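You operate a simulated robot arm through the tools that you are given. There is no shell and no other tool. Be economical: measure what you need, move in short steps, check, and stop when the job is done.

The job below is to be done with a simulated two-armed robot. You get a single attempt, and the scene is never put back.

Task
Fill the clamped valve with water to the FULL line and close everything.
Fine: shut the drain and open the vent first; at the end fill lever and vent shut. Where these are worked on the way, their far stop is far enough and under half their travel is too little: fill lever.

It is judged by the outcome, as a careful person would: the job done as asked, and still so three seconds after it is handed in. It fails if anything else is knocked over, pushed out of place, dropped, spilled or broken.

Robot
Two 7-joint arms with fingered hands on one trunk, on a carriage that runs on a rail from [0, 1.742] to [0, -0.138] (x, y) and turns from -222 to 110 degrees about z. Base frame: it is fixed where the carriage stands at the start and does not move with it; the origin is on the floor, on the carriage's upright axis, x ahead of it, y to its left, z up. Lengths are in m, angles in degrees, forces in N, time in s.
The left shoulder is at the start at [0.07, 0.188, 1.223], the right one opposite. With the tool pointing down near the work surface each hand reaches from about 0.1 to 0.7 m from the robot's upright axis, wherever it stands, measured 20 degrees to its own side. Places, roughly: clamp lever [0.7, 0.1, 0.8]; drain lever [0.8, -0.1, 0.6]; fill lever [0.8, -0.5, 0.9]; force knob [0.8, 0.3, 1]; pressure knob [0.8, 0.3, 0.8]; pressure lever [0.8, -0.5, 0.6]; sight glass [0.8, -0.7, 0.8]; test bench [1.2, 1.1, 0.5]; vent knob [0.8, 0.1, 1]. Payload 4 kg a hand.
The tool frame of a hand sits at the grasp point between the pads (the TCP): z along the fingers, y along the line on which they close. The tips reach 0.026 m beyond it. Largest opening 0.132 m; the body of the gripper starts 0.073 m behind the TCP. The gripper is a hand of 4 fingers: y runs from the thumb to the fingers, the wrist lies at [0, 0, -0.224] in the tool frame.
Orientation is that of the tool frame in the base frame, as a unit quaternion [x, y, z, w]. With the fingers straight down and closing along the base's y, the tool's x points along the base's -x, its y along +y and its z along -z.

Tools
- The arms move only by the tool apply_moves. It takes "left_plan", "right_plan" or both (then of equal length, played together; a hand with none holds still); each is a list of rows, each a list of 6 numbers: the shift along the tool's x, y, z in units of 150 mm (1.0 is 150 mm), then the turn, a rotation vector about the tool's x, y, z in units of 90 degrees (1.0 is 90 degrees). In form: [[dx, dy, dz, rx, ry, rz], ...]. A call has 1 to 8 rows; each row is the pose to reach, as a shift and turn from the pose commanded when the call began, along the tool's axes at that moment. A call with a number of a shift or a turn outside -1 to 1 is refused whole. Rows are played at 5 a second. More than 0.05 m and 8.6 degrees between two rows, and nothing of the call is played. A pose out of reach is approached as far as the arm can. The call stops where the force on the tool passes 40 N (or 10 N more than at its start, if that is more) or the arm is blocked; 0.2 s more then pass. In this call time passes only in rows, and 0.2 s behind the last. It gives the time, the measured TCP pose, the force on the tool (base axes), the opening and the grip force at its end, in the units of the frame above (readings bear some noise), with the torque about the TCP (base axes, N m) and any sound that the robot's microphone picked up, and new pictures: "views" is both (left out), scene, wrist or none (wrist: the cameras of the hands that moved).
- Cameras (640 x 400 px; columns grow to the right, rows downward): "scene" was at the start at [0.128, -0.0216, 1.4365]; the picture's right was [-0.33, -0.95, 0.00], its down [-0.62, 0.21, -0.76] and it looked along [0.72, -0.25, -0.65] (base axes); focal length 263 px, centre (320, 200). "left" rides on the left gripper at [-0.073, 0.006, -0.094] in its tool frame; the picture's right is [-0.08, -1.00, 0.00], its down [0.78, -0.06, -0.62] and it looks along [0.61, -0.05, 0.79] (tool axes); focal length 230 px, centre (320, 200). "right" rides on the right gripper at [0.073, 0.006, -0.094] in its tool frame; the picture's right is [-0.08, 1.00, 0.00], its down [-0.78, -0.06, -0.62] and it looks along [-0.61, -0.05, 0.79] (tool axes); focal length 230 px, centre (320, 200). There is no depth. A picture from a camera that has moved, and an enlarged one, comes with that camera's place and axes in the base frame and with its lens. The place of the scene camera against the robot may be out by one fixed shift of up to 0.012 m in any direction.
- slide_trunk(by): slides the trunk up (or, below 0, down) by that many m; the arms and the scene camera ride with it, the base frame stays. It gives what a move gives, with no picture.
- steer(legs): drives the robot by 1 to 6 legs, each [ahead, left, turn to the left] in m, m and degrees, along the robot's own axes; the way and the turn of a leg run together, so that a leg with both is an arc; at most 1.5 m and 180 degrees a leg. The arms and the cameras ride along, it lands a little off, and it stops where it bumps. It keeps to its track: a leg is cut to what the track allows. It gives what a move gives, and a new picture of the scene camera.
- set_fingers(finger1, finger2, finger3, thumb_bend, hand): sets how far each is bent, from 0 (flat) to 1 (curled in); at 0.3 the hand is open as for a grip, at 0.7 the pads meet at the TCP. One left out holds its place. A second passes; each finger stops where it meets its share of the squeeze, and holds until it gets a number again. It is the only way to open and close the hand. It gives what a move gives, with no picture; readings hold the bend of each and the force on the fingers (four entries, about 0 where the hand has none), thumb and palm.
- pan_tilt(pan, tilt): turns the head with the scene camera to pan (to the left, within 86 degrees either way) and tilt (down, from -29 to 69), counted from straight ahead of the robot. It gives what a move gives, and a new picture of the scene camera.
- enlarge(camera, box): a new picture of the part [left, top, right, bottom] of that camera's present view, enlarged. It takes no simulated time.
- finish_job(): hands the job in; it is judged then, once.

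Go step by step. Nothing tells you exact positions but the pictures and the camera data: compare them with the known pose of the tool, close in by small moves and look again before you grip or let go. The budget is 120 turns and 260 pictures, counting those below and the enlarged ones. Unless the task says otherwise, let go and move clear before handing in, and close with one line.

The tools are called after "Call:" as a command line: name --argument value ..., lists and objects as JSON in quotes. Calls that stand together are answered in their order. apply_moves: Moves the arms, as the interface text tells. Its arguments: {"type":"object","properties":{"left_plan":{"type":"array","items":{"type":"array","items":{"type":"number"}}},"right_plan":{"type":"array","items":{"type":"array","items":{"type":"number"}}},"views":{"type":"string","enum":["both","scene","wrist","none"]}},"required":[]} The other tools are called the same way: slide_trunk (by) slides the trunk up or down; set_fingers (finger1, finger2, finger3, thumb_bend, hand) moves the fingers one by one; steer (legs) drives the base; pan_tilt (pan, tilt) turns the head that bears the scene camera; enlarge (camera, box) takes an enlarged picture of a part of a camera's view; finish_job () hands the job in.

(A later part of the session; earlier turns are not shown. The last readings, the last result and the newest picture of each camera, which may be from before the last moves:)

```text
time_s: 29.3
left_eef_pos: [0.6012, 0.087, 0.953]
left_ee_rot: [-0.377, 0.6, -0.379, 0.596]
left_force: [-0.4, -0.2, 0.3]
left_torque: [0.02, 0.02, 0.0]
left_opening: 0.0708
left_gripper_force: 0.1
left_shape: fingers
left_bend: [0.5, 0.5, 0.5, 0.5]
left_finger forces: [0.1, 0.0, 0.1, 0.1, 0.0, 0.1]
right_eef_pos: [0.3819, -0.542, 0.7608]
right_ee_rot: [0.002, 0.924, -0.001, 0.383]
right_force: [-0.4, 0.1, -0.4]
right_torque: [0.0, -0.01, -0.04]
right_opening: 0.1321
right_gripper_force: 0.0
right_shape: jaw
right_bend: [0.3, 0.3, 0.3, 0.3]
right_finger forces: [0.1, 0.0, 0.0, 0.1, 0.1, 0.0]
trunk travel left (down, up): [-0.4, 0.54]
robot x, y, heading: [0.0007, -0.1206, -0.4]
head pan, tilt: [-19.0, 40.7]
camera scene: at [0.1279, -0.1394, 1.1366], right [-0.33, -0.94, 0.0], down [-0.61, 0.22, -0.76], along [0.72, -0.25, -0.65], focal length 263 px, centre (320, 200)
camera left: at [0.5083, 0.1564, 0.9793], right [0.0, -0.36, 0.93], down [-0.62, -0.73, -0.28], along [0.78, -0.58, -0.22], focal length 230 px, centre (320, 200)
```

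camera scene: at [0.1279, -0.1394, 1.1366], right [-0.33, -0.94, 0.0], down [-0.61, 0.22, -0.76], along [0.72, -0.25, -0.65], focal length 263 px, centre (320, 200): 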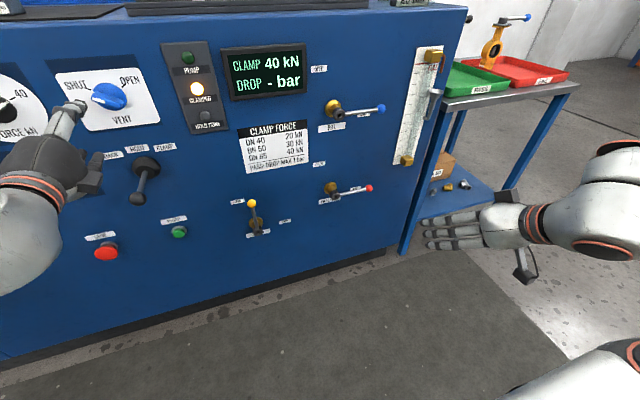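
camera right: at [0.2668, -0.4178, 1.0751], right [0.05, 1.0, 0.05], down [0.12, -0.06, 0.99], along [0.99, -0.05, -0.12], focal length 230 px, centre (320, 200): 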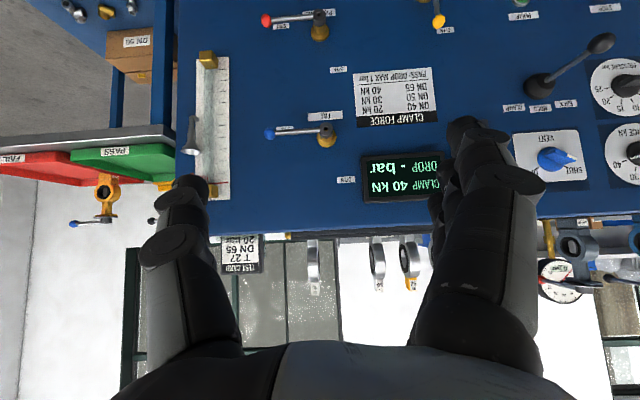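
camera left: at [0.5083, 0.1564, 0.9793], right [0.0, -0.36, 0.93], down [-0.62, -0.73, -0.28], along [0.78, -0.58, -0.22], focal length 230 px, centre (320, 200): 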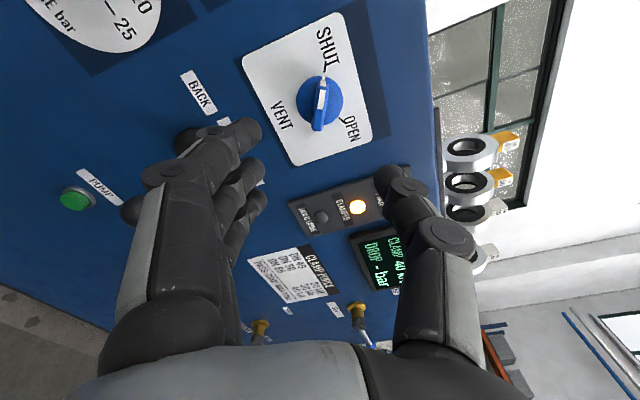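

Call:
apply_moves --left_plan '[[0, 0, 0.25, 0, 0, 0], [0, 0, 0.5, 0, 0, 0], [0, 0, 0.7, 0, 0, 0]]' --views "both"

```text
time_s: 30.1
left_eef_pos: [0.7064, 0.085, 0.9523]
left_ee_rot: [-0.377, 0.6, -0.379, 0.595]
left_force: [-1.0, -0.8, 0.0]
left_torque: [0.0, 0.02, 0.0]
left_opening: 0.0711
left_gripper_force: 0.1
left_shape: fingers
left_bend: [0.5, 0.5, 0.5, 0.5]
left_finger forces: [0.0, 0.1, 0.0, 0.0, 0.0, 0.1]
right_eef_pos: [0.381, -0.5429, 0.7596]
right_ee_rot: [0.003, 0.924, -0.001, 0.383]
right_force: [-0.8, -0.6, 0.1]
right_torque: [0.03, 0.01, -0.04]
right_opening: 0.1319
right_gripper_force: 0.1
right_shape: jaw
right_bend: [0.3, 0.3, 0.3, 0.3]
right_finger forces: [0.0, 0.0, 0.0, 0.0, 0.1, 0.0]
trunk travel left (down, up): [-0.4, 0.54]
robot x, y, heading: [0.0016, -0.1169, -0.5]
head pan, tilt: [-19.0, 40.7]
camera scene: at [0.128, -0.1406, 1.1364], right [-0.33, -0.94, 0.0], down [-0.62, 0.22, -0.76], along [0.72, -0.25, -0.65], focal length 263 px, centre (320, 200)
camera left: at [0.6139, 0.1549, 0.979], right [0.0, -0.36, 0.93], down [-0.62, -0.73, -0.28], along [0.78, -0.58, -0.22], focal length 230 px, centre (320, 200)
```

scene: 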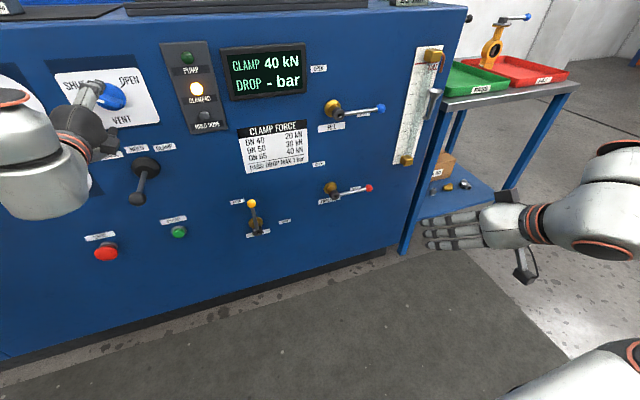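
left: 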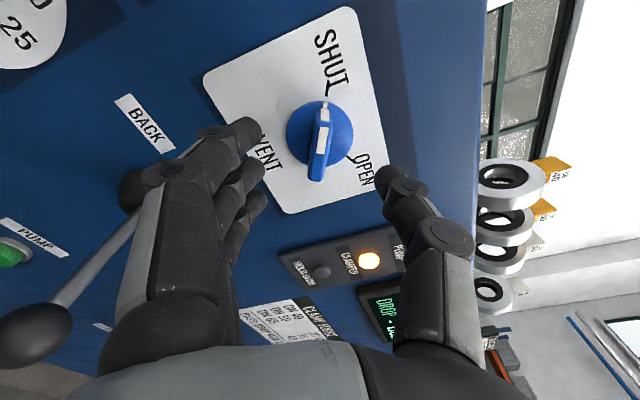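

Call:
apply_moves --left_plan '[[0, 0, 0.12, 0, 0, 0], [0, 0, 0.23, 0, 0, 0]]' --views "wrist"

```text
time_s: 30.7
left_eef_pos: [0.741, 0.0851, 0.9532]
left_ee_rot: [-0.377, 0.6, -0.379, 0.595]
left_force: [1.1, 0.4, 0.6]
left_torque: [0.02, 0.01, -0.02]
left_opening: 0.071
left_gripper_force: 0.2
left_shape: fingers
left_bend: [0.5, 0.5, 0.5, 0.5]
left_finger forces: [0.0, 0.0, 0.0, 0.0, 0.0, 0.1]
right_eef_pos: [0.3815, -0.5428, 0.7592]
right_ee_rot: [0.002, 0.924, 0.0, 0.383]
right_force: [0.5, 0.2, 0.3]
right_torque: [-0.03, -0.01, -0.03]
right_opening: 0.132
right_gripper_force: 0.0
right_shape: jaw
right_bend: [0.3, 0.3, 0.3, 0.3]
right_finger forces: [0.0, 0.0, 0.0, 0.1, 0.0, 0.0]
trunk travel left (down, up): [-0.4, 0.54]
robot x, y, heading: [-0.0001, -0.1189, -0.3]
head pan, tilt: [-19.0, 40.7]
camera left: at [0.6479, 0.1549, 0.979], right [0.0, -0.36, 0.93], down [-0.62, -0.73, -0.28], along [0.78, -0.58, -0.22], focal length 230 px, centre (320, 200)
```

left: 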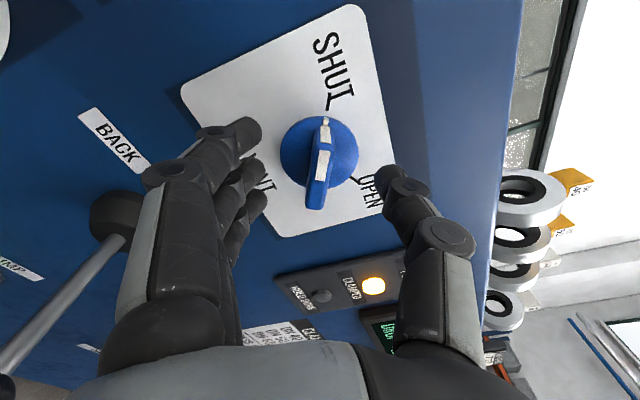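

The bar sits between thumb and fingers. Closing the grip.

Call:
set_fingers --hand "left" --finger1 0.7 --finger2 0.7 --finger3 0.7 --thumb_bend 0.7

Call:
enlarge --camera "left" --box '[200, 80, 440, 260]'

```text
time_s: 31.7
left_eef_pos: [0.7399, 0.0866, 0.9517]
left_ee_rot: [-0.376, 0.601, -0.379, 0.595]
left_force: [-0.2, 1.2, -2.0]
left_torque: [0.03, 0.0, 0.03]
left_opening: 0.0186
left_gripper_force: 4.2
left_shape: fingers
left_bend: [0.69, 0.67, 0.66, 0.68]
left_finger forces: [0.9, 1.8, 2.4, 0.1, 3.4, 0.1]
right_eef_pos: [0.3823, -0.5424, 0.7601]
right_ee_rot: [0.003, 0.924, -0.001, 0.383]
right_force: [-0.1, -0.1, 0.8]
right_torque: [0.04, -0.02, -0.04]
right_opening: 0.132
right_gripper_force: 0.1
right_shape: jaw
right_bend: [0.3, 0.3, 0.3, 0.3]
right_finger forces: [0.1, 0.0, 0.0, 0.0, 0.0, 0.0]
trunk travel left (down, up): [-0.4, 0.54]
robot x, y, heading: [0.001, -0.1181, -0.3]
head pan, tilt: [-19.0, 40.7]
```

```text
2.22 times, centred on (320, 170) of left
camera zoom: at [0.6479, 0.1552, 0.9786], right [0.0, -0.36, 0.93], down [-0.62, -0.73, -0.28], along [0.78, -0.58, -0.22], focal length 511 px, centre (320, 267)
```

zoom: 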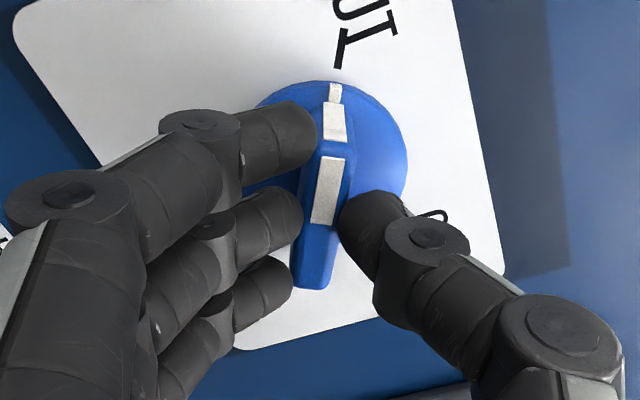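

Call:
set_fingers --hand "left" --finger1 0.85 --finger2 0.85 --finger3 0.85 --thumb_bend 0.85

Call:
apply_moves --left_plan '[[0, 0, 0, 0, 0, 0.09], [0, 0, 0, 0, 0, 0.18], [0, 0, 0, 0, 0, 0.27], [0, 0, 0, 0, 0, 0.36]]' --views "both"

```text
time_s: 32.7
left_eef_pos: [0.7404, 0.0861, 0.9517]
left_ee_rot: [-0.377, 0.6, -0.378, 0.595]
left_force: [-13.3, 3.6, -10.4]
left_torque: [0.33, 0.3, 0.03]
left_opening: 0.0118
left_gripper_force: 34.5
left_shape: fingers
left_bend: [0.73, 0.73, 0.73, 0.74]
left_finger forces: [9.9, 12.3, 17.9, 0.0, 28.8, 0.0]
right_eef_pos: [0.3822, -0.5418, 0.7609]
right_ee_rot: [0.002, 0.924, -0.001, 0.383]
right_force: [-0.3, -0.3, -0.5]
right_torque: [0.02, -0.01, 0.0]
right_opening: 0.1318
right_gripper_force: 0.1
right_shape: jaw
right_bend: [0.3, 0.3, 0.3, 0.3]
right_finger forces: [0.0, 0.0, 0.0, 0.0, 0.0, 0.1]
trunk travel left (down, up): [-0.4, 0.54]
robot x, y, heading: [0.0044, -0.1187, -0.1]
head pan, tilt: [-19.0, 40.7]
```

```text
time_s: 33.7
left_eef_pos: [0.7392, 0.0855, 0.9532]
left_ee_rot: [-0.193, 0.681, -0.198, 0.678]
left_force: [-10.0, -0.6, -4.3]
left_torque: [-0.01, 0.08, -0.08]
left_opening: 0.0121
left_gripper_force: 26.9
left_shape: fingers
left_bend: [0.73, 0.73, 0.73, 0.74]
left_finger forces: [8.5, 9.3, 8.8, 0.0, 26.5, 0.1]
right_eef_pos: [0.3811, -0.543, 0.7615]
right_ee_rot: [0.002, 0.924, -0.001, 0.383]
right_force: [0.3, -0.6, -0.2]
right_torque: [-0.01, -0.01, 0.0]
right_opening: 0.1317
right_gripper_force: 0.1
right_shape: jaw
right_bend: [0.3, 0.3, 0.3, 0.3]
right_finger forces: [0.0, 0.1, 0.1, 0.0, 0.0, 0.1]
trunk travel left (down, up): [-0.4, 0.54]
robot x, y, heading: [-0.0001, -0.1183, 0.1]
head pan, tilt: [-19.0, 40.7]
camera scene: at [0.127, -0.1402, 1.1367], right [-0.33, -0.94, 0.0], down [-0.61, 0.22, -0.76], along [0.72, -0.25, -0.65], focal length 263 px, centre (320, 200)
camera left: at [0.647, 0.1299, 1.0125], right [0.0, -0.8, 0.6], down [-0.62, -0.46, -0.63], along [0.78, -0.37, -0.5], focal length 230 px, centre (320, 200)
```

scene: 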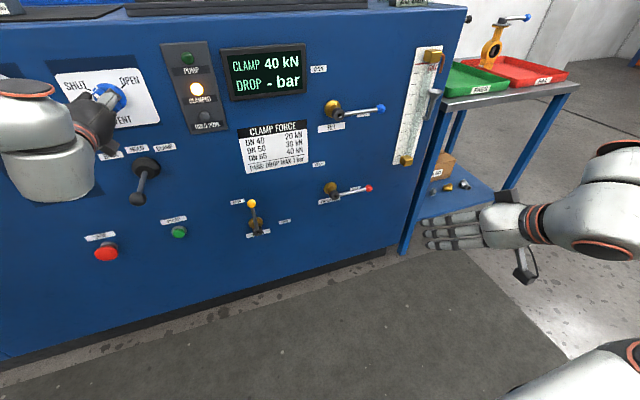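
left: 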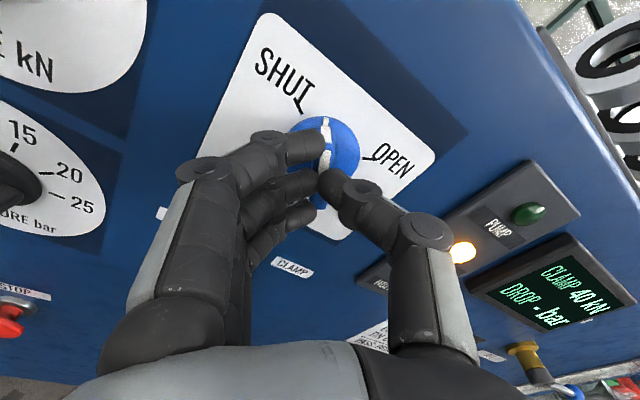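

Knob turns with the hand. Continuing clockwise toward OPEN.

Call:
apply_moves --left_plan '[[0, 0, 0, 0, 0, 0.09], [0, 0, 0, 0, 0, 0.18], [0, 0, 0, 0, 0, 0.27], [0, 0, 0, 0, 0, 0.36], [0, 0, 0, 0, 0, 0.45], [0, 0, 0, 0, 0, 0.54], [0, 0, 0, 0, 0, 0.63], [0, 0, 0, 0, 0, 0.72]]' --views "wrist"

```text
time_s: 35.5
left_eef_pos: [0.7397, 0.0825, 0.9531]
left_ee_rot: [0.203, 0.678, 0.197, 0.679]
left_force: [-1.7, -11.4, 10.2]
left_torque: [-0.04, -0.24, -0.35]
left_opening: 0.0126
left_gripper_force: 24.8
left_shape: fingers
left_bend: [0.73, 0.73, 0.73, 0.74]
left_finger forces: [7.7, 6.2, 5.6, 0.0, 28.9, 0.0]
right_eef_pos: [0.3804, -0.5433, 0.7599]
right_ee_rot: [0.004, 0.923, -0.001, 0.384]
right_force: [0.1, 0.2, 0.1]
right_torque: [0.02, 0.0, 0.0]
right_opening: 0.1315
right_gripper_force: 0.1
right_shape: jaw
right_bend: [0.3, 0.3, 0.3, 0.3]
right_finger forces: [0.0, 0.0, 0.1, 0.0, 0.1, 0.0]
trunk travel left (down, up): [-0.4, 0.54]
robot x, y, heading: [0.0021, -0.1183, -0.5]
head pan, tilt: [-19.0, 40.7]
camera left: at [0.6458, 0.0493, 1.0188], right [-0.01, -0.88, -0.48], down [-0.61, 0.38, -0.69], along [0.79, 0.29, -0.54], focal length 230 px, centre (320, 200)
```

left: 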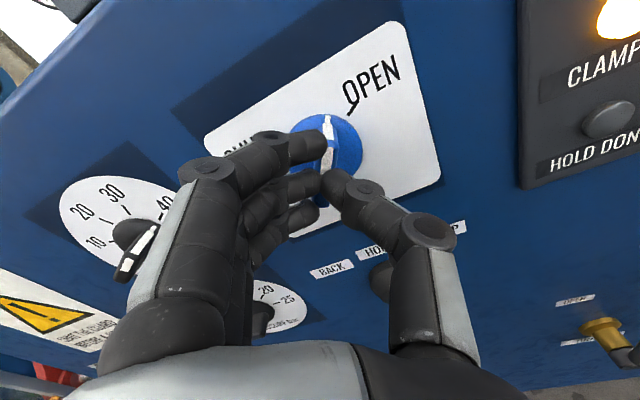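

Call:
apply_moves --left_plan '[[0, 0, 0, 0, 0, 0.08], [0, 0, 0, 0, 0, 0.16], [0, 0, 0, 0, 0, 0.24], [0, 0, 0, 0, 0, 0.3]]' --views "wrist"

Call:
enlarge --camera "left" --box '[220, 20, 440, 200]'

```text
time_s: 36.5
left_eef_pos: [0.7389, 0.0826, 0.9526]
left_ee_rot: [0.356, 0.613, 0.349, 0.613]
left_force: [-6.2, -16.3, 6.2]
left_torque: [-0.08, -0.05, -0.44]
left_opening: 0.0124
left_gripper_force: 25.8
left_shape: fingers
left_bend: [0.73, 0.73, 0.73, 0.74]
left_finger forces: [8.6, 7.0, 6.1, 0.0, 30.8, 0.0]
right_eef_pos: [0.3811, -0.5433, 0.7581]
right_ee_rot: [0.003, 0.924, 0.001, 0.383]
right_force: [-0.5, -0.5, -0.7]
right_torque: [0.0, -0.04, 0.01]
right_opening: 0.1318
right_gripper_force: 0.1
right_shape: jaw
right_bend: [0.3, 0.3, 0.3, 0.3]
right_finger forces: [0.0, 0.1, 0.0, 0.0, 0.0, 0.1]
trunk travel left (down, up): [-0.4, 0.54]
robot x, y, heading: [0.0003, -0.1182, -0.2]
head pan, tilt: [-19.0, 40.7]
camera left: at [0.6453, 0.0235, 0.9953], right [-0.01, -0.57, -0.82], down [-0.61, 0.65, -0.44], along [0.79, 0.5, -0.35], focal length 230 px, centre (320, 200)
```

left: 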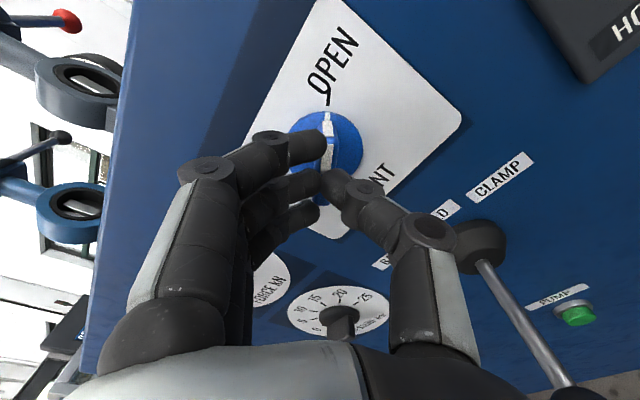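

```text
2.22 times, centred on (330, 110) of left
camera zoom: at [0.6453, 0.0235, 0.9953], right [-0.01, -0.57, -0.82], down [-0.61, 0.65, -0.44], along [0.79, 0.5, -0.35], focal length 511 px, centre (298, 400)
```

zoom: 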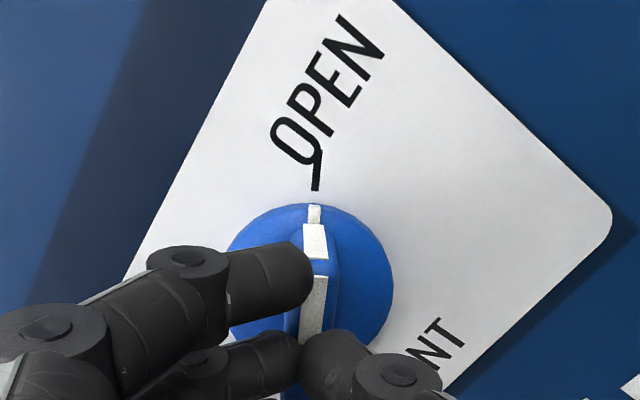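

The vent pointer is at OPEN. Releasing and backing straight out, keeping the roll for closing later.

Call:
set_fingers --hand "left" --finger1 0.5 --finger2 0.5 --finger3 0.5 --thumb_bend 0.5

Call:
apply_moves --left_plan '[[0, 0, -0.25, 0, 0, 0], [0, 0, -0.5, 0, 0, 0], [0, 0, -0.75, 0, 0, 0], [0, 0, -1, 0, 0, 0]]' --views "both"

```text
time_s: 37.5
left_eef_pos: [0.7407, 0.087, 0.9506]
left_ee_rot: [0.354, 0.614, 0.349, 0.613]
left_force: [0.2, -0.2, 0.2]
left_torque: [0.03, 0.02, -0.03]
left_opening: 0.0701
left_gripper_force: 0.0
left_shape: fingers
left_bend: [0.5, 0.5, 0.5, 0.5]
left_finger forces: [0.0, 0.0, 0.0, 0.1, 0.0, 0.0]
right_eef_pos: [0.3814, -0.5419, 0.7593]
right_ee_rot: [0.003, 0.924, -0.001, 0.381]
right_force: [0.5, -0.8, 0.0]
right_torque: [-0.02, 0.05, 0.01]
right_opening: 0.1318
right_gripper_force: 0.1
right_shape: jaw
right_bend: [0.3, 0.3, 0.3, 0.3]
right_finger forces: [0.1, 0.0, 0.0, 0.0, 0.0, 0.1]
trunk travel left (down, up): [-0.4, 0.54]
robot x, y, heading: [-0.0004, -0.1172, -0.4]
head pan, tilt: [-19.0, 40.7]
```

```text
time_s: 38.5
left_eef_pos: [0.5893, 0.0852, 0.9531]
left_ee_rot: [0.353, 0.614, 0.349, 0.613]
left_force: [-0.2, 0.1, -0.1]
left_torque: [0.0, 0.01, 0.01]
left_opening: 0.0699
left_gripper_force: 0.1
left_shape: fingers
left_bend: [0.5, 0.5, 0.5, 0.5]
left_finger forces: [0.0, 0.0, 0.1, 0.0, 0.0, 0.0]
right_eef_pos: [0.3813, -0.5435, 0.7603]
right_ee_rot: [0.003, 0.924, -0.001, 0.382]
right_force: [1.0, 0.4, -0.8]
right_torque: [0.01, -0.01, 0.0]
right_opening: 0.1318
right_gripper_force: 0.1
right_shape: jaw
right_bend: [0.3, 0.3, 0.3, 0.3]
right_finger forces: [0.0, 0.0, 0.1, 0.0, 0.1, 0.0]
trunk travel left (down, up): [-0.4, 0.54]
robot x, y, heading: [-0.0007, -0.12, -0.1]
head pan, tilt: [-19.0, 40.7]
camera scene: at [0.1275, -0.14, 1.1366], right [-0.33, -0.94, 0.0], down [-0.61, 0.22, -0.76], along [0.72, -0.25, -0.65], focal length 263 px, centre (320, 200)
camera left: at [0.4961, 0.027, 0.9952], right [-0.01, -0.57, -0.82], down [-0.61, 0.65, -0.45], along [0.79, 0.5, -0.35], focal length 230 px, centre (320, 200)
```

scene: 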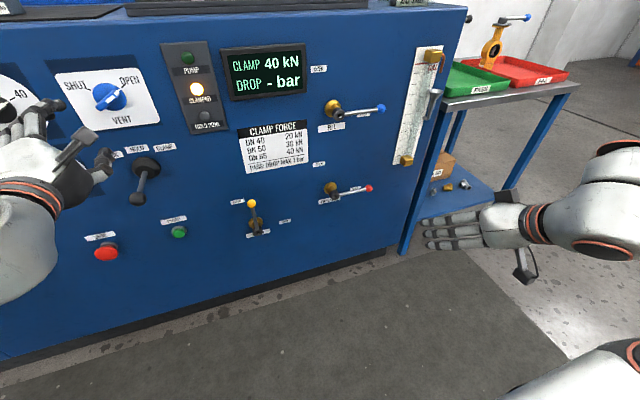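
left: 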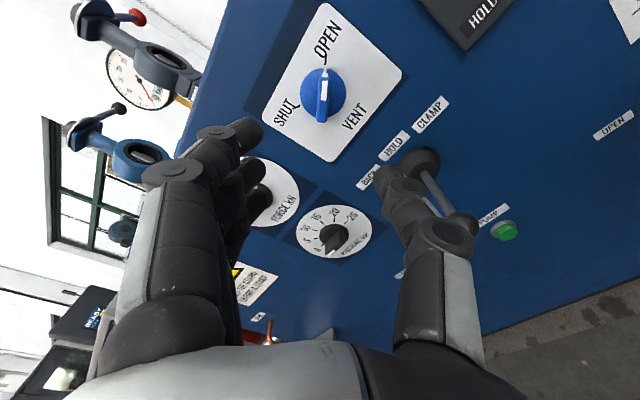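

Vent shows OPEN. Next the drain: I'll close the right hand into a pusher and bring it to the left of the yellow ball (about [0.756, −0.14, 0.615]).

Call:
set_fingers --hand "right" --finger1 0.7 --finger2 0.7 --finger3 0.7 --thumb_bend 0.7

Call:
apply_moves --right_plan '[[0, 0.3, 0, 0, 0, 0], [0, 0.6, 0.1, 0, 0, 0], [0, 0.9, 0.2, 0, 0, 0], [0, 1, 0.3, 0, 0, 0]]' --views "none"

Call:
apply_moves --right_plan '[[0, 0.3, 0.1, 0, 0, 0], [0, 0.6, 0.2, 0, 0, 0], [0, 0.9, 0.3, 0, 0, 0], [0, 1, 0.4, 0, 0, 0]]' --views "none"

Call:
apply_moves --right_plan '[[-0.1, 0.3, 0.1, 0, 0, 0], [-0.2, 0.6, 0.2, 0, 0, 0], [-0.28, 0.9, 0.3, 0, 0, 0], [-0.28, 0.98, 0.5, 0, 0, 0]]' --views "both"

```text
time_s: 39.5
left_eef_pos: [0.5913, 0.0862, 0.9523]
left_ee_rot: [0.354, 0.614, 0.349, 0.613]
left_force: [0.6, 0.7, -0.6]
left_torque: [-0.01, 0.02, -0.02]
left_opening: 0.0701
left_gripper_force: 0.1
left_shape: fingers
left_bend: [0.5, 0.5, 0.5, 0.5]
left_finger forces: [0.0, 0.0, 0.0, 0.0, 0.0, 0.0]
right_eef_pos: [0.3814, -0.5424, 0.7606]
right_ee_rot: [0.002, 0.924, -0.001, 0.382]
right_force: [0.1, -0.2, 0.0]
right_torque: [0.02, 0.03, -0.01]
right_opening: 0.0146
right_gripper_force: 0.0
right_shape: fingers
right_bend: [0.7, 0.7, 0.7, 0.7]
right_finger forces: [0.0, 0.0, 0.0, 0.0, 0.0, 0.0]
trunk travel left (down, up): [-0.4, 0.54]
robot x, y, heading: [0.0007, -0.1169, -0.3]
head pan, tilt: [-19.0, 40.7]
```

```text
time_s: 40.5
left_eef_pos: [0.589, 0.0866, 0.9527]
left_ee_rot: [0.354, 0.613, 0.349, 0.614]
left_force: [0.7, 0.2, 0.1]
left_torque: [-0.02, 0.03, 0.0]
left_opening: 0.0702
left_gripper_force: 0.1
left_shape: fingers
left_bend: [0.5, 0.5, 0.5, 0.5]
left_finger forces: [0.1, 0.1, 0.0, 0.0, 0.0, 0.1]
right_eef_pos: [0.4584, -0.3982, 0.7332]
right_ee_rot: [0.003, 0.924, -0.002, 0.382]
right_force: [-0.2, -0.3, 0.4]
right_torque: [0.0, 0.01, 0.03]
right_opening: 0.0142
right_gripper_force: 0.1
right_shape: fingers
right_bend: [0.7, 0.7, 0.7, 0.7]
right_finger forces: [0.0, 0.0, 0.1, 0.0, 0.0, 0.0]
right hand out of reach, approached as far as the arm can: row 1, 2, 3, 4
trunk travel left (down, up): [-0.4, 0.54]
robot x, y, heading: [0.0027, -0.1151, -0.4]
head pan, tilt: [-19.0, 40.7]
```

```text
time_s: 41.5
left_eef_pos: [0.5906, 0.0856, 0.9523]
left_ee_rot: [0.354, 0.614, 0.349, 0.613]
left_force: [-0.9, -0.1, 0.8]
left_torque: [-0.02, -0.03, -0.01]
left_opening: 0.0699
left_gripper_force: 0.0
left_shape: fingers
left_bend: [0.5, 0.5, 0.5, 0.5]
left_finger forces: [0.0, 0.0, 0.0, 0.0, 0.0, 0.0]
right_eef_pos: [0.504, -0.2472, 0.6896]
right_ee_rot: [0.003, 0.924, -0.001, 0.383]
right_force: [0.2, -0.4, -0.2]
right_torque: [0.03, 0.01, 0.0]
right_opening: 0.0141
right_gripper_force: 0.2
right_shape: fingers
right_bend: [0.7, 0.7, 0.7, 0.7]
right_finger forces: [0.0, 0.0, 0.0, 0.0, 0.0, 0.0]
trunk travel left (down, up): [-0.4, 0.54]
robot x, y, heading: [0.0021, -0.1162, -0.3]
head pan, tilt: [-19.0, 40.7]
```

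```text
time_s: 42.5
left_eef_pos: [0.5907, 0.086, 0.9524]
left_ee_rot: [0.354, 0.614, 0.349, 0.613]
left_force: [-0.3, 0.4, -0.5]
left_torque: [0.02, 0.02, -0.01]
left_opening: 0.0701
left_gripper_force: 0.1
left_shape: fingers
left_bend: [0.5, 0.5, 0.5, 0.5]
left_finger forces: [0.1, 0.0, 0.1, 0.0, 0.1, 0.0]
right_eef_pos: [0.5863, -0.1014, 0.6658]
right_ee_rot: [0.002, 0.924, -0.001, 0.383]
right_force: [-1.4, -0.2, 0.2]
right_torque: [-0.01, 0.0, 0.02]
right_opening: 0.0143
right_gripper_force: 0.1
right_shape: fingers
right_bend: [0.7, 0.7, 0.7, 0.7]
right_finger forces: [0.0, 0.0, 0.0, 0.0, 0.0, 0.0]
trunk travel left (down, up): [-0.4, 0.54]
robot x, y, heading: [-0.0008, -0.1179, 0.0]
head pan, tilt: [-19.0, 40.7]
camera scene: at [0.1281, -0.1404, 1.1365], right [-0.33, -0.94, 0.0], down [-0.62, 0.22, -0.76], along [0.72, -0.25, -0.65], focal length 263 px, centre (320, 200)
camera right: at [0.4691, -0.0956, 0.6809], right [0.06, 1.0, 0.05], down [0.12, -0.06, 0.99], along [0.99, -0.05, -0.12], focal length 230 px, centre (320, 200)
```

scene: 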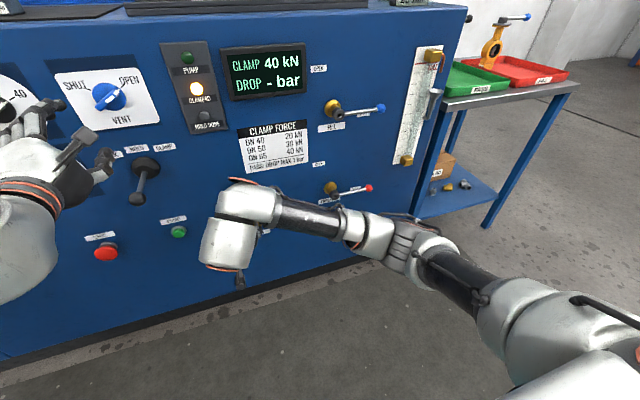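
right: 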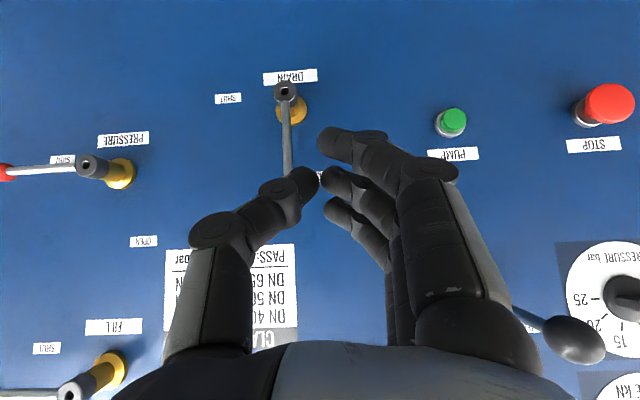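

Call:
apply_moves --right_plan '[[-0.06, 0.17, 0.2, 0, 0, 0], [-0.15, 0.18, 0.45, 0, 0, 0], [-0.24, 0.18, 0.7, 0, 0, 0]]' --views "both"

```text
time_s: 43.3
left_eef_pos: [0.5904, 0.0861, 0.9522]
left_ee_rot: [0.354, 0.613, 0.349, 0.613]
left_force: [0.5, 0.6, 0.2]
left_torque: [-0.01, 0.02, 0.01]
left_opening: 0.0701
left_gripper_force: 0.1
left_shape: fingers
left_bend: [0.5, 0.5, 0.5, 0.5]
left_finger forces: [0.0, 0.0, 0.0, 0.1, 0.0, 0.0]
right_eef_pos: [0.6876, -0.0737, 0.6173]
right_ee_rot: [0.002, 0.924, -0.001, 0.383]
right_force: [0.5, 1.0, -0.6]
right_torque: [-0.01, 0.03, 0.0]
right_opening: 0.0139
right_gripper_force: 0.1
right_shape: fingers
right_bend: [0.7, 0.7, 0.7, 0.7]
right_finger forces: [0.0, 0.0, 0.0, 0.0, 0.0, 0.0]
trunk travel left (down, up): [-0.4, 0.54]
robot x, y, heading: [-0.0016, -0.1226, -0.4]
head pan, tilt: [-19.0, 40.7]
camera scene: at [0.1282, -0.1397, 1.1365], right [-0.33, -0.94, 0.0], down [-0.62, 0.22, -0.76], along [0.72, -0.25, -0.65], focal length 263 px, centre (320, 200)
camera right: at [0.5699, -0.0685, 0.6316], right [0.06, 1.0, 0.05], down [0.12, -0.06, 0.99], along [0.99, -0.05, -0.12], focal length 230 px, centre (320, 200)
```

scene: 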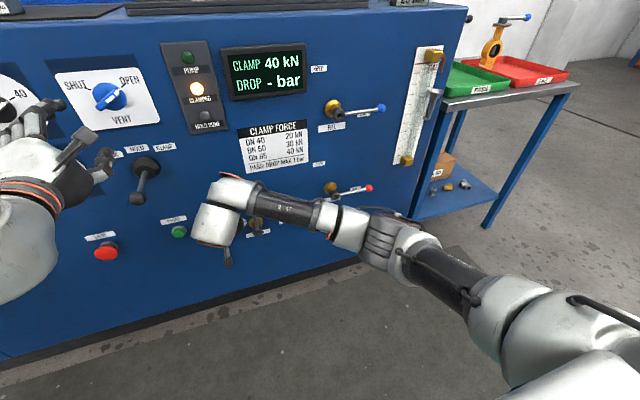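
right: 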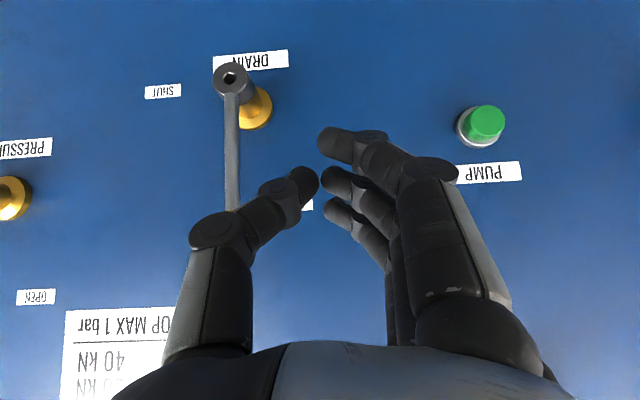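

Call:
apply_moves --right_plan '[[-0.11, 0, 0.11, 0, 0, 0], [-0.22, 0, 0.22, 0, 0, 0]]' --views "wrist"

```text
time_s: 43.9
left_eef_pos: [0.5911, 0.0852, 0.9519]
left_ee_rot: [0.354, 0.614, 0.349, 0.613]
left_force: [-0.9, 0.1, 0.4]
left_torque: [0.01, 0.0, -0.04]
left_opening: 0.0699
left_gripper_force: 0.1
left_shape: fingers
left_bend: [0.5, 0.5, 0.5, 0.5]
left_finger forces: [0.0, 0.0, 0.1, 0.0, 0.1, 0.0]
right_eef_pos: [0.7327, -0.0749, 0.6157]
right_ee_rot: [0.003, 0.924, -0.002, 0.383]
right_force: [0.3, 0.1, 0.1]
right_torque: [-0.01, 0.0, -0.01]
right_opening: 0.0143
right_gripper_force: 0.1
right_shape: fingers
right_bend: [0.7, 0.7, 0.7, 0.7]
right_finger forces: [0.1, 0.1, 0.0, 0.1, 0.0, 0.1]
trunk travel left (down, up): [-0.4, 0.54]
robot x, y, heading: [-0.0009, -0.1187, -0.3]
head pan, tilt: [-19.0, 40.7]
camera right: at [0.6165, -0.0695, 0.6316], right [0.06, 1.0, 0.05], down [0.12, -0.06, 0.99], along [0.99, -0.05, -0.12], focal length 230 px, centre (320, 200)
```

right: 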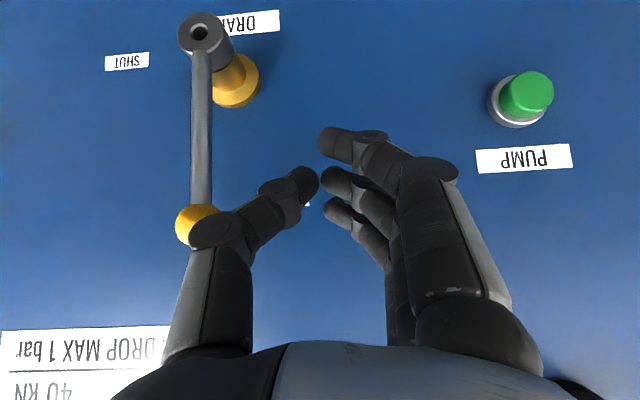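

The thumb tip is level with the rod. Pushing right along the lever's arc.

Call:
apply_moves --right_plan '[[0, -0.2, 0, 0, 0, 0], [0, -0.4, 0, 0, 0, 0], [0.02, -0.64, 0.02, 0, 0, 0]]' --views "both"

```text
time_s: 44.7
left_eef_pos: [0.5903, 0.086, 0.9517]
left_ee_rot: [0.355, 0.613, 0.348, 0.614]
left_force: [0.3, -1.1, 0.2]
left_torque: [0.0, 0.0, -0.02]
left_opening: 0.07
left_gripper_force: 0.1
left_shape: fingers
left_bend: [0.5, 0.5, 0.5, 0.5]
left_finger forces: [0.0, 0.1, 0.1, 0.0, 0.0, 0.0]
right_eef_pos: [0.7323, -0.1708, 0.612]
right_ee_rot: [0.003, 0.924, -0.001, 0.382]
right_force: [-0.2, 0.3, -0.2]
right_torque: [0.02, 0.05, -0.02]
right_opening: 0.0137
right_gripper_force: 0.2
right_shape: fingers
right_bend: [0.7, 0.7, 0.7, 0.7]
right_finger forces: [0.0, 0.0, 0.0, 0.0, 0.8, 0.0]
trunk travel left (down, up): [-0.4, 0.54]
robot x, y, heading: [0.0008, -0.1159, -0.1]
head pan, tilt: [-19.0, 40.7]
camera scene: at [0.1278, -0.1409, 1.1366], right [-0.33, -0.94, 0.0], down [-0.61, 0.22, -0.76], along [0.72, -0.25, -0.65], focal length 263 px, centre (320, 200)
camera right: at [0.6143, -0.1662, 0.6278], right [0.06, 1.0, 0.06], down [0.12, -0.06, 0.99], along [0.99, -0.05, -0.12], focal length 230 px, centre (320, 200)
```

scene: 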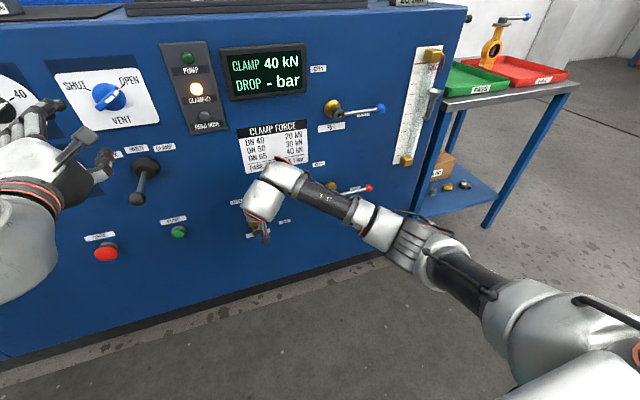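
right: 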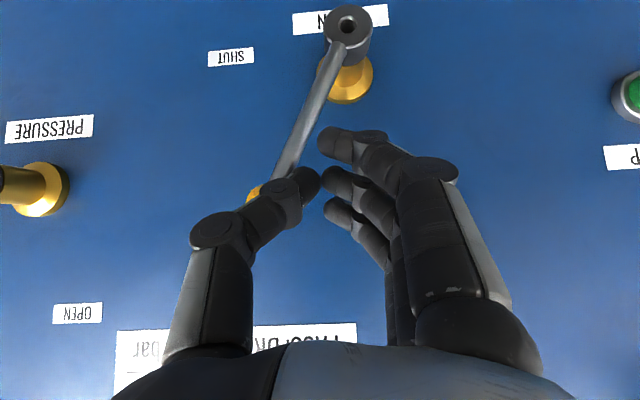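

Call:
apply_moves --right_plan '[[0.06, -0.18, 0.06, 0, 0, 0], [0.137, -0.313, 0.137, 0, 0, 0], [0.21, -0.4, 0.21, 0, 0, 0], [0.283, -0.453, 0.283, 0, 0, 0], [0.377, -0.493, 0.377, 0, 0, 0]]' --views "wrist"

```text
time_s: 45.9
left_eef_pos: [0.5909, 0.0846, 0.9524]
left_ee_rot: [0.354, 0.614, 0.349, 0.613]
left_force: [0.0, -0.2, 0.2]
left_torque: [0.01, 0.05, 0.01]
left_opening: 0.0701
left_gripper_force: 0.1
left_shape: fingers
left_bend: [0.5, 0.5, 0.5, 0.5]
left_finger forces: [0.0, 0.1, 0.0, 0.0, 0.0, 0.0]
right_eef_pos: [0.733, -0.2459, 0.5314]
right_ee_rot: [0.002, 0.924, -0.001, 0.382]
right_force: [-0.2, -0.2, -0.4]
right_torque: [-0.01, -0.01, -0.01]
right_opening: 0.0141
right_gripper_force: 0.0
right_shape: fingers
right_bend: [0.7, 0.7, 0.7, 0.7]
right_finger forces: [0.0, 0.0, 0.1, 0.0, 0.0, 0.1]
trunk travel left (down, up): [-0.4, 0.54]
robot x, y, heading: [0.0002, -0.118, -0.2]
head pan, tilt: [-19.0, 40.7]
camera right: at [0.6154, -0.2401, 0.5473], right [0.06, 1.0, 0.05], down [0.12, -0.06, 0.99], along [0.99, -0.05, -0.12], focal length 230 px, centre (320, 200)
```

right: 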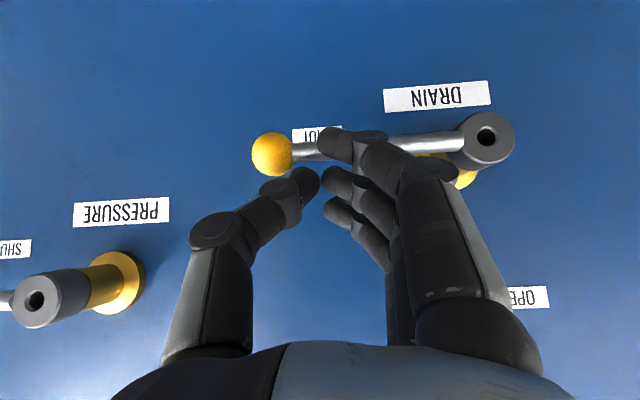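

Call:
apply_moves --right_plan '[[0.05, 0, 0.05, 0, 0, 0], [0.1, 0, 0.1, 0, 0, 0], [0.15, 0, 0.15, 0, 0, 0]]' --views "wrist"

```text
time_s: 46.5
left_eef_pos: [0.586, 0.0841, 0.9556]
left_ee_rot: [0.353, 0.612, 0.349, 0.615]
left_force: [-0.6, 0.3, 0.6]
left_torque: [0.03, -0.02, 0.0]
left_opening: 0.07
left_gripper_force: 0.1
left_shape: fingers
left_bend: [0.5, 0.5, 0.5, 0.5]
left_finger forces: [0.0, 0.0, 0.0, 0.1, 0.0, 0.1]
right_eef_pos: [0.7312, -0.2444, 0.5245]
right_ee_rot: [0.003, 0.922, 0.002, 0.388]
right_force: [-32.0, -4.1, 25.7]
right_torque: [-0.19, 0.28, -0.23]
right_opening: 0.0133
right_gripper_force: 22.3
right_shape: fingers
right_bend: [0.7, 0.72, 0.7, 0.72]
right_finger forces: [0.0, 14.1, 0.0, 0.1, 31.1, 0.0]
trunk travel left (down, up): [-0.4, 0.54]
robot x, y, heading: [0.0029, -0.118, -0.2]
head pan, tilt: [-19.0, 40.7]
stopped in row 2 (right hand): the force on the tool passed its limit at 46 N (the readings are from after the stop); the commanded pose is now the measured one
camera right: at [0.6139, -0.2389, 0.5374], right [0.06, 1.0, 0.06], down [0.11, -0.07, 0.99], along [0.99, -0.05, -0.11], focal length 230 px, centre (320, 200)
```

right: 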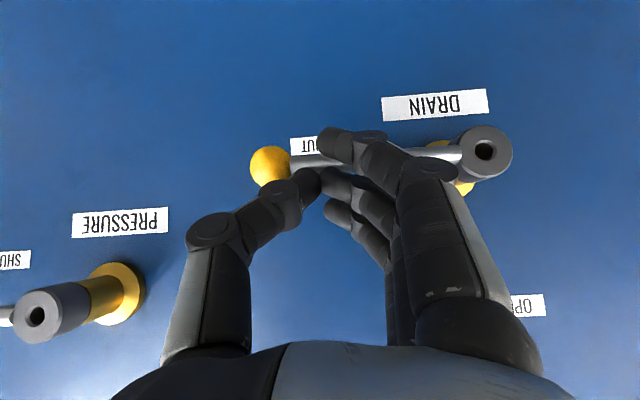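

The drain is at its SHUT stop. Retreating the right hand and turning it level toward the fill lever.

Call:
apply_moves --right_plan '[[-0.1, 0, -0.2, 0, 0, 0], [-0.1, 0, -0.5, 0, 0, 0], [-0.1, 0, -0.8, 0, 0, 0], [-0.1, 0, -1, 0, 0, 0]]' --views "none"

Call:
apply_moves --right_plan '[[-0.12, -0.16, -0.12, 0, -0.08, 0], [-0.25, -0.33, -0.25, 0, -0.16, 0], [-0.37, -0.5, -0.37, 0, -0.24, 0], [-0.5, -0.67, -0.5, 0, -0.32, 0], [-0.62, -0.83, -0.62, 0, -0.4, 0], [-0.75, -1, -0.75, 0, -0.49, 0]]' --views "scene"

```text
time_s: 47.5
left_eef_pos: [0.5903, 0.085, 0.9521]
left_ee_rot: [0.355, 0.613, 0.348, 0.614]
left_force: [-1.1, -0.2, -0.4]
left_torque: [-0.04, -0.02, -0.01]
left_opening: 0.0699
left_gripper_force: 0.0
left_shape: fingers
left_bend: [0.5, 0.5, 0.5, 0.5]
left_finger forces: [0.1, 0.1, 0.0, 0.0, 0.0, 0.1]
right_eef_pos: [0.6368, -0.2429, 0.6339]
right_ee_rot: [0.003, 0.923, 0.0, 0.385]
right_force: [-0.1, -0.2, 1.0]
right_torque: [-0.03, -0.05, -0.02]
right_opening: 0.014
right_gripper_force: 0.1
right_shape: fingers
right_bend: [0.7, 0.7, 0.7, 0.7]
right_finger forces: [0.1, 0.0, 0.0, 0.0, 0.0, 0.0]
trunk travel left (down, up): [-0.4, 0.54]
robot x, y, heading: [-0.0018, -0.1152, -0.4]
head pan, tilt: [-19.0, 40.7]
```

```text
time_s: 48.9
left_eef_pos: [0.5904, 0.0846, 0.9505]
left_ee_rot: [0.354, 0.614, 0.349, 0.613]
left_force: [-0.2, -0.7, -0.3]
left_torque: [-0.01, -0.01, 0.03]
left_opening: 0.0698
left_gripper_force: 0.0
left_shape: fingers
left_bend: [0.5, 0.5, 0.5, 0.5]
left_finger forces: [0.0, 0.1, 0.0, 0.0, 0.0, 0.1]
right_eef_pos: [0.6433, -0.3763, 0.8344]
right_ee_rot: [0.0, 0.776, 0.003, 0.631]
right_force: [0.6, -0.4, -0.3]
right_torque: [0.03, -0.03, -0.01]
right_opening: 0.0139
right_gripper_force: 0.1
right_shape: fingers
right_bend: [0.7, 0.7, 0.7, 0.7]
right_finger forces: [0.0, 0.0, 0.1, 0.0, 0.0, 0.0]
right hand out of reach, approached as far as the arm can: row 3, 4, 5, 6
trunk travel left (down, up): [-0.4, 0.54]
robot x, y, heading: [0.0001, -0.1198, -0.6]
head pan, tilt: [-19.0, 40.7]
camera scene: at [0.1279, -0.1404, 1.1365], right [-0.33, -0.94, 0.0], down [-0.61, 0.22, -0.76], along [0.72, -0.25, -0.65], focal length 263 px, centre (320, 200)
```

scene: 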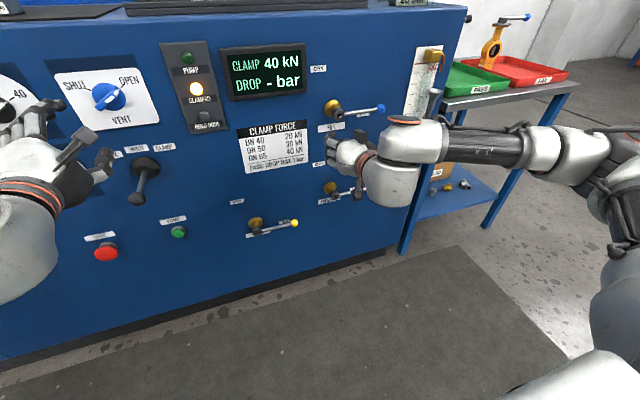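

The drain lever now lies at SHUT. Before touching the fill lever, let me see what the right wrist camera sees of the sight glass.

Call:
enlarge --camera "right" --box '[0, 0, 640, 400]'

Call:
enlarge --camera "scene" --box '[360, 30, 480, 130]'

```text
1.00 times, centred on (320, 200) of right (not enlarged: the box is as wide or as high as the picture)
camera zoom: at [0.5365, -0.3722, 0.7834], right [0.01, 1.0, 0.08], down [-0.44, -0.07, 0.89], along [0.9, -0.05, 0.44], focal length 230 px, centre (320, 200)
```

zoom: 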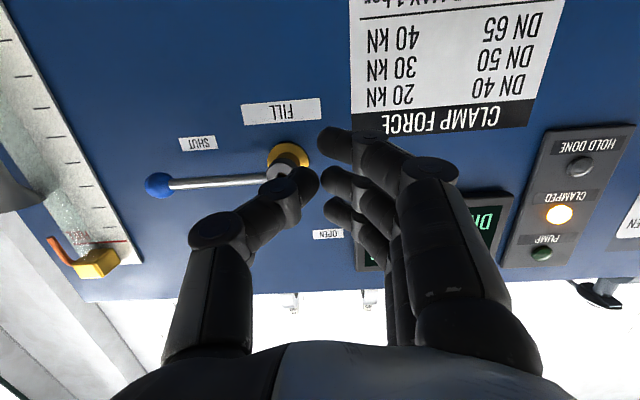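

```text
4.00 times, centred on (420, 80) of scene
camera zoom: at [0.1279, -0.1404, 1.1365], right [-0.33, -0.94, 0.0], down [-0.61, 0.22, -0.76], along [0.72, -0.25, -0.65], focal length 1052 px, centre (-80, 680)
```

zoom: 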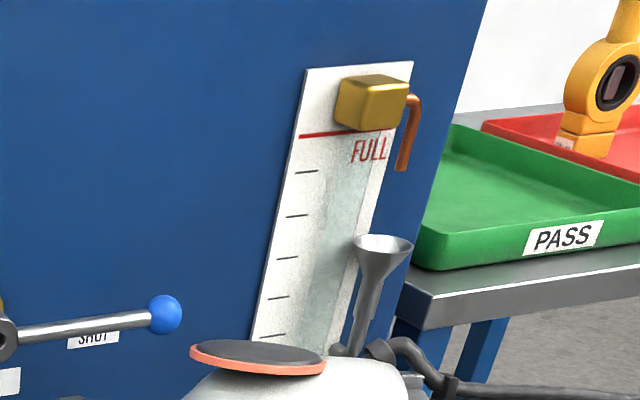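

Both views show the FULL line. I'll form a cage with thumb and middle finger only, roll it 45° so one move opens and the reverse closes the lever.

Call:
set_fingers --hand "right" --finger1 1 --finger2 0.5 --finger3 1 --thumb_bend 0.5

Call:
apply_moves --right_plan '[[-0.02, -0.16, -0.05, 0, 0, 0.085], [-0.04, -0.33, -0.05, 0, 0, 0.17], [-0.06, -0.5, -0.05, 0, 0, 0.25], [-0.08, -0.67, -0.05, 0, 0, 0.335], [-0.1, -0.83, -0.05, 0, 0, 0.42], [-0.13, -1, -0.05, 0, 0, 0.5]]' --views "both"

```text
time_s: 49.9
left_eef_pos: [0.5909, 0.0842, 0.9514]
left_ee_rot: [0.354, 0.614, 0.349, 0.613]
left_force: [-0.2, 0.7, -0.8]
left_torque: [0.02, 0.0, 0.0]
left_opening: 0.0701
left_gripper_force: 0.0
left_shape: fingers
left_bend: [0.5, 0.5, 0.5, 0.5]
left_finger forces: [0.0, 0.1, 0.0, 0.1, 0.0, 0.0]
right_eef_pos: [0.6423, -0.3766, 0.8345]
right_ee_rot: [0.001, 0.776, 0.002, 0.63]
right_force: [-0.2, -0.1, 0.4]
right_torque: [0.04, 0.02, 0.0]
right_opening: 0.0474
right_gripper_force: 0.0
right_shape: fingers
right_bend: [1.0, 0.5, 1.0, 0.5]
right_finger forces: [0.1, 0.0, 0.0, 0.0, 0.1, 0.0]
trunk travel left (down, up): [-0.4, 0.54]
robot x, y, heading: [0.0034, -0.12, -0.5]
head pan, tilt: [-19.0, 40.7]
```

```text
time_s: 51.3
left_eef_pos: [0.5908, 0.0849, 0.9517]
left_ee_rot: [0.354, 0.614, 0.348, 0.614]
left_force: [0.0, 0.5, -0.3]
left_torque: [0.0, 0.01, 0.01]
left_opening: 0.0702
left_gripper_force: 0.0
left_shape: fingers
left_bend: [0.5, 0.5, 0.5, 0.5]
left_finger forces: [0.0, 0.0, 0.0, 0.0, 0.0, 0.0]
right_eef_pos: [0.6396, -0.5289, 0.8541]
right_ee_rot: [0.298, 0.717, 0.244, 0.581]
right_force: [0.4, 0.2, 1.0]
right_torque: [0.0, 0.01, 0.0]
right_opening: 0.0471
right_gripper_force: 0.0
right_shape: fingers
right_bend: [1.0, 0.5, 1.0, 0.5]
right_finger forces: [0.0, 0.0, 0.0, 0.0, 0.1, 0.0]
trunk travel left (down, up): [-0.4, 0.54]
robot x, y, heading: [-0.0007, -0.1168, -0.4]
head pan, tilt: [-19.0, 40.7]
camera scene: at [0.128, -0.1407, 1.1365], right [-0.33, -0.94, 0.0], down [-0.61, 0.22, -0.76], along [0.72, -0.25, -0.65], focal length 263 px, centre (320, 200)
camera right: at [0.5375, -0.4734, 0.828], right [0.16, 0.65, 0.75], down [-0.5, -0.6, 0.62], along [0.85, -0.47, 0.23], focal length 230 px, centre (320, 200)
```

scene: 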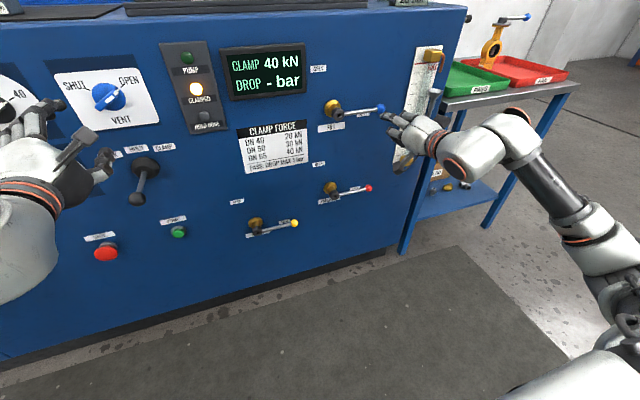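
right: 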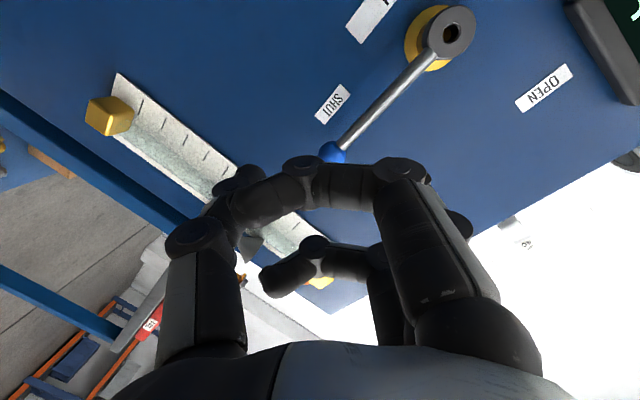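

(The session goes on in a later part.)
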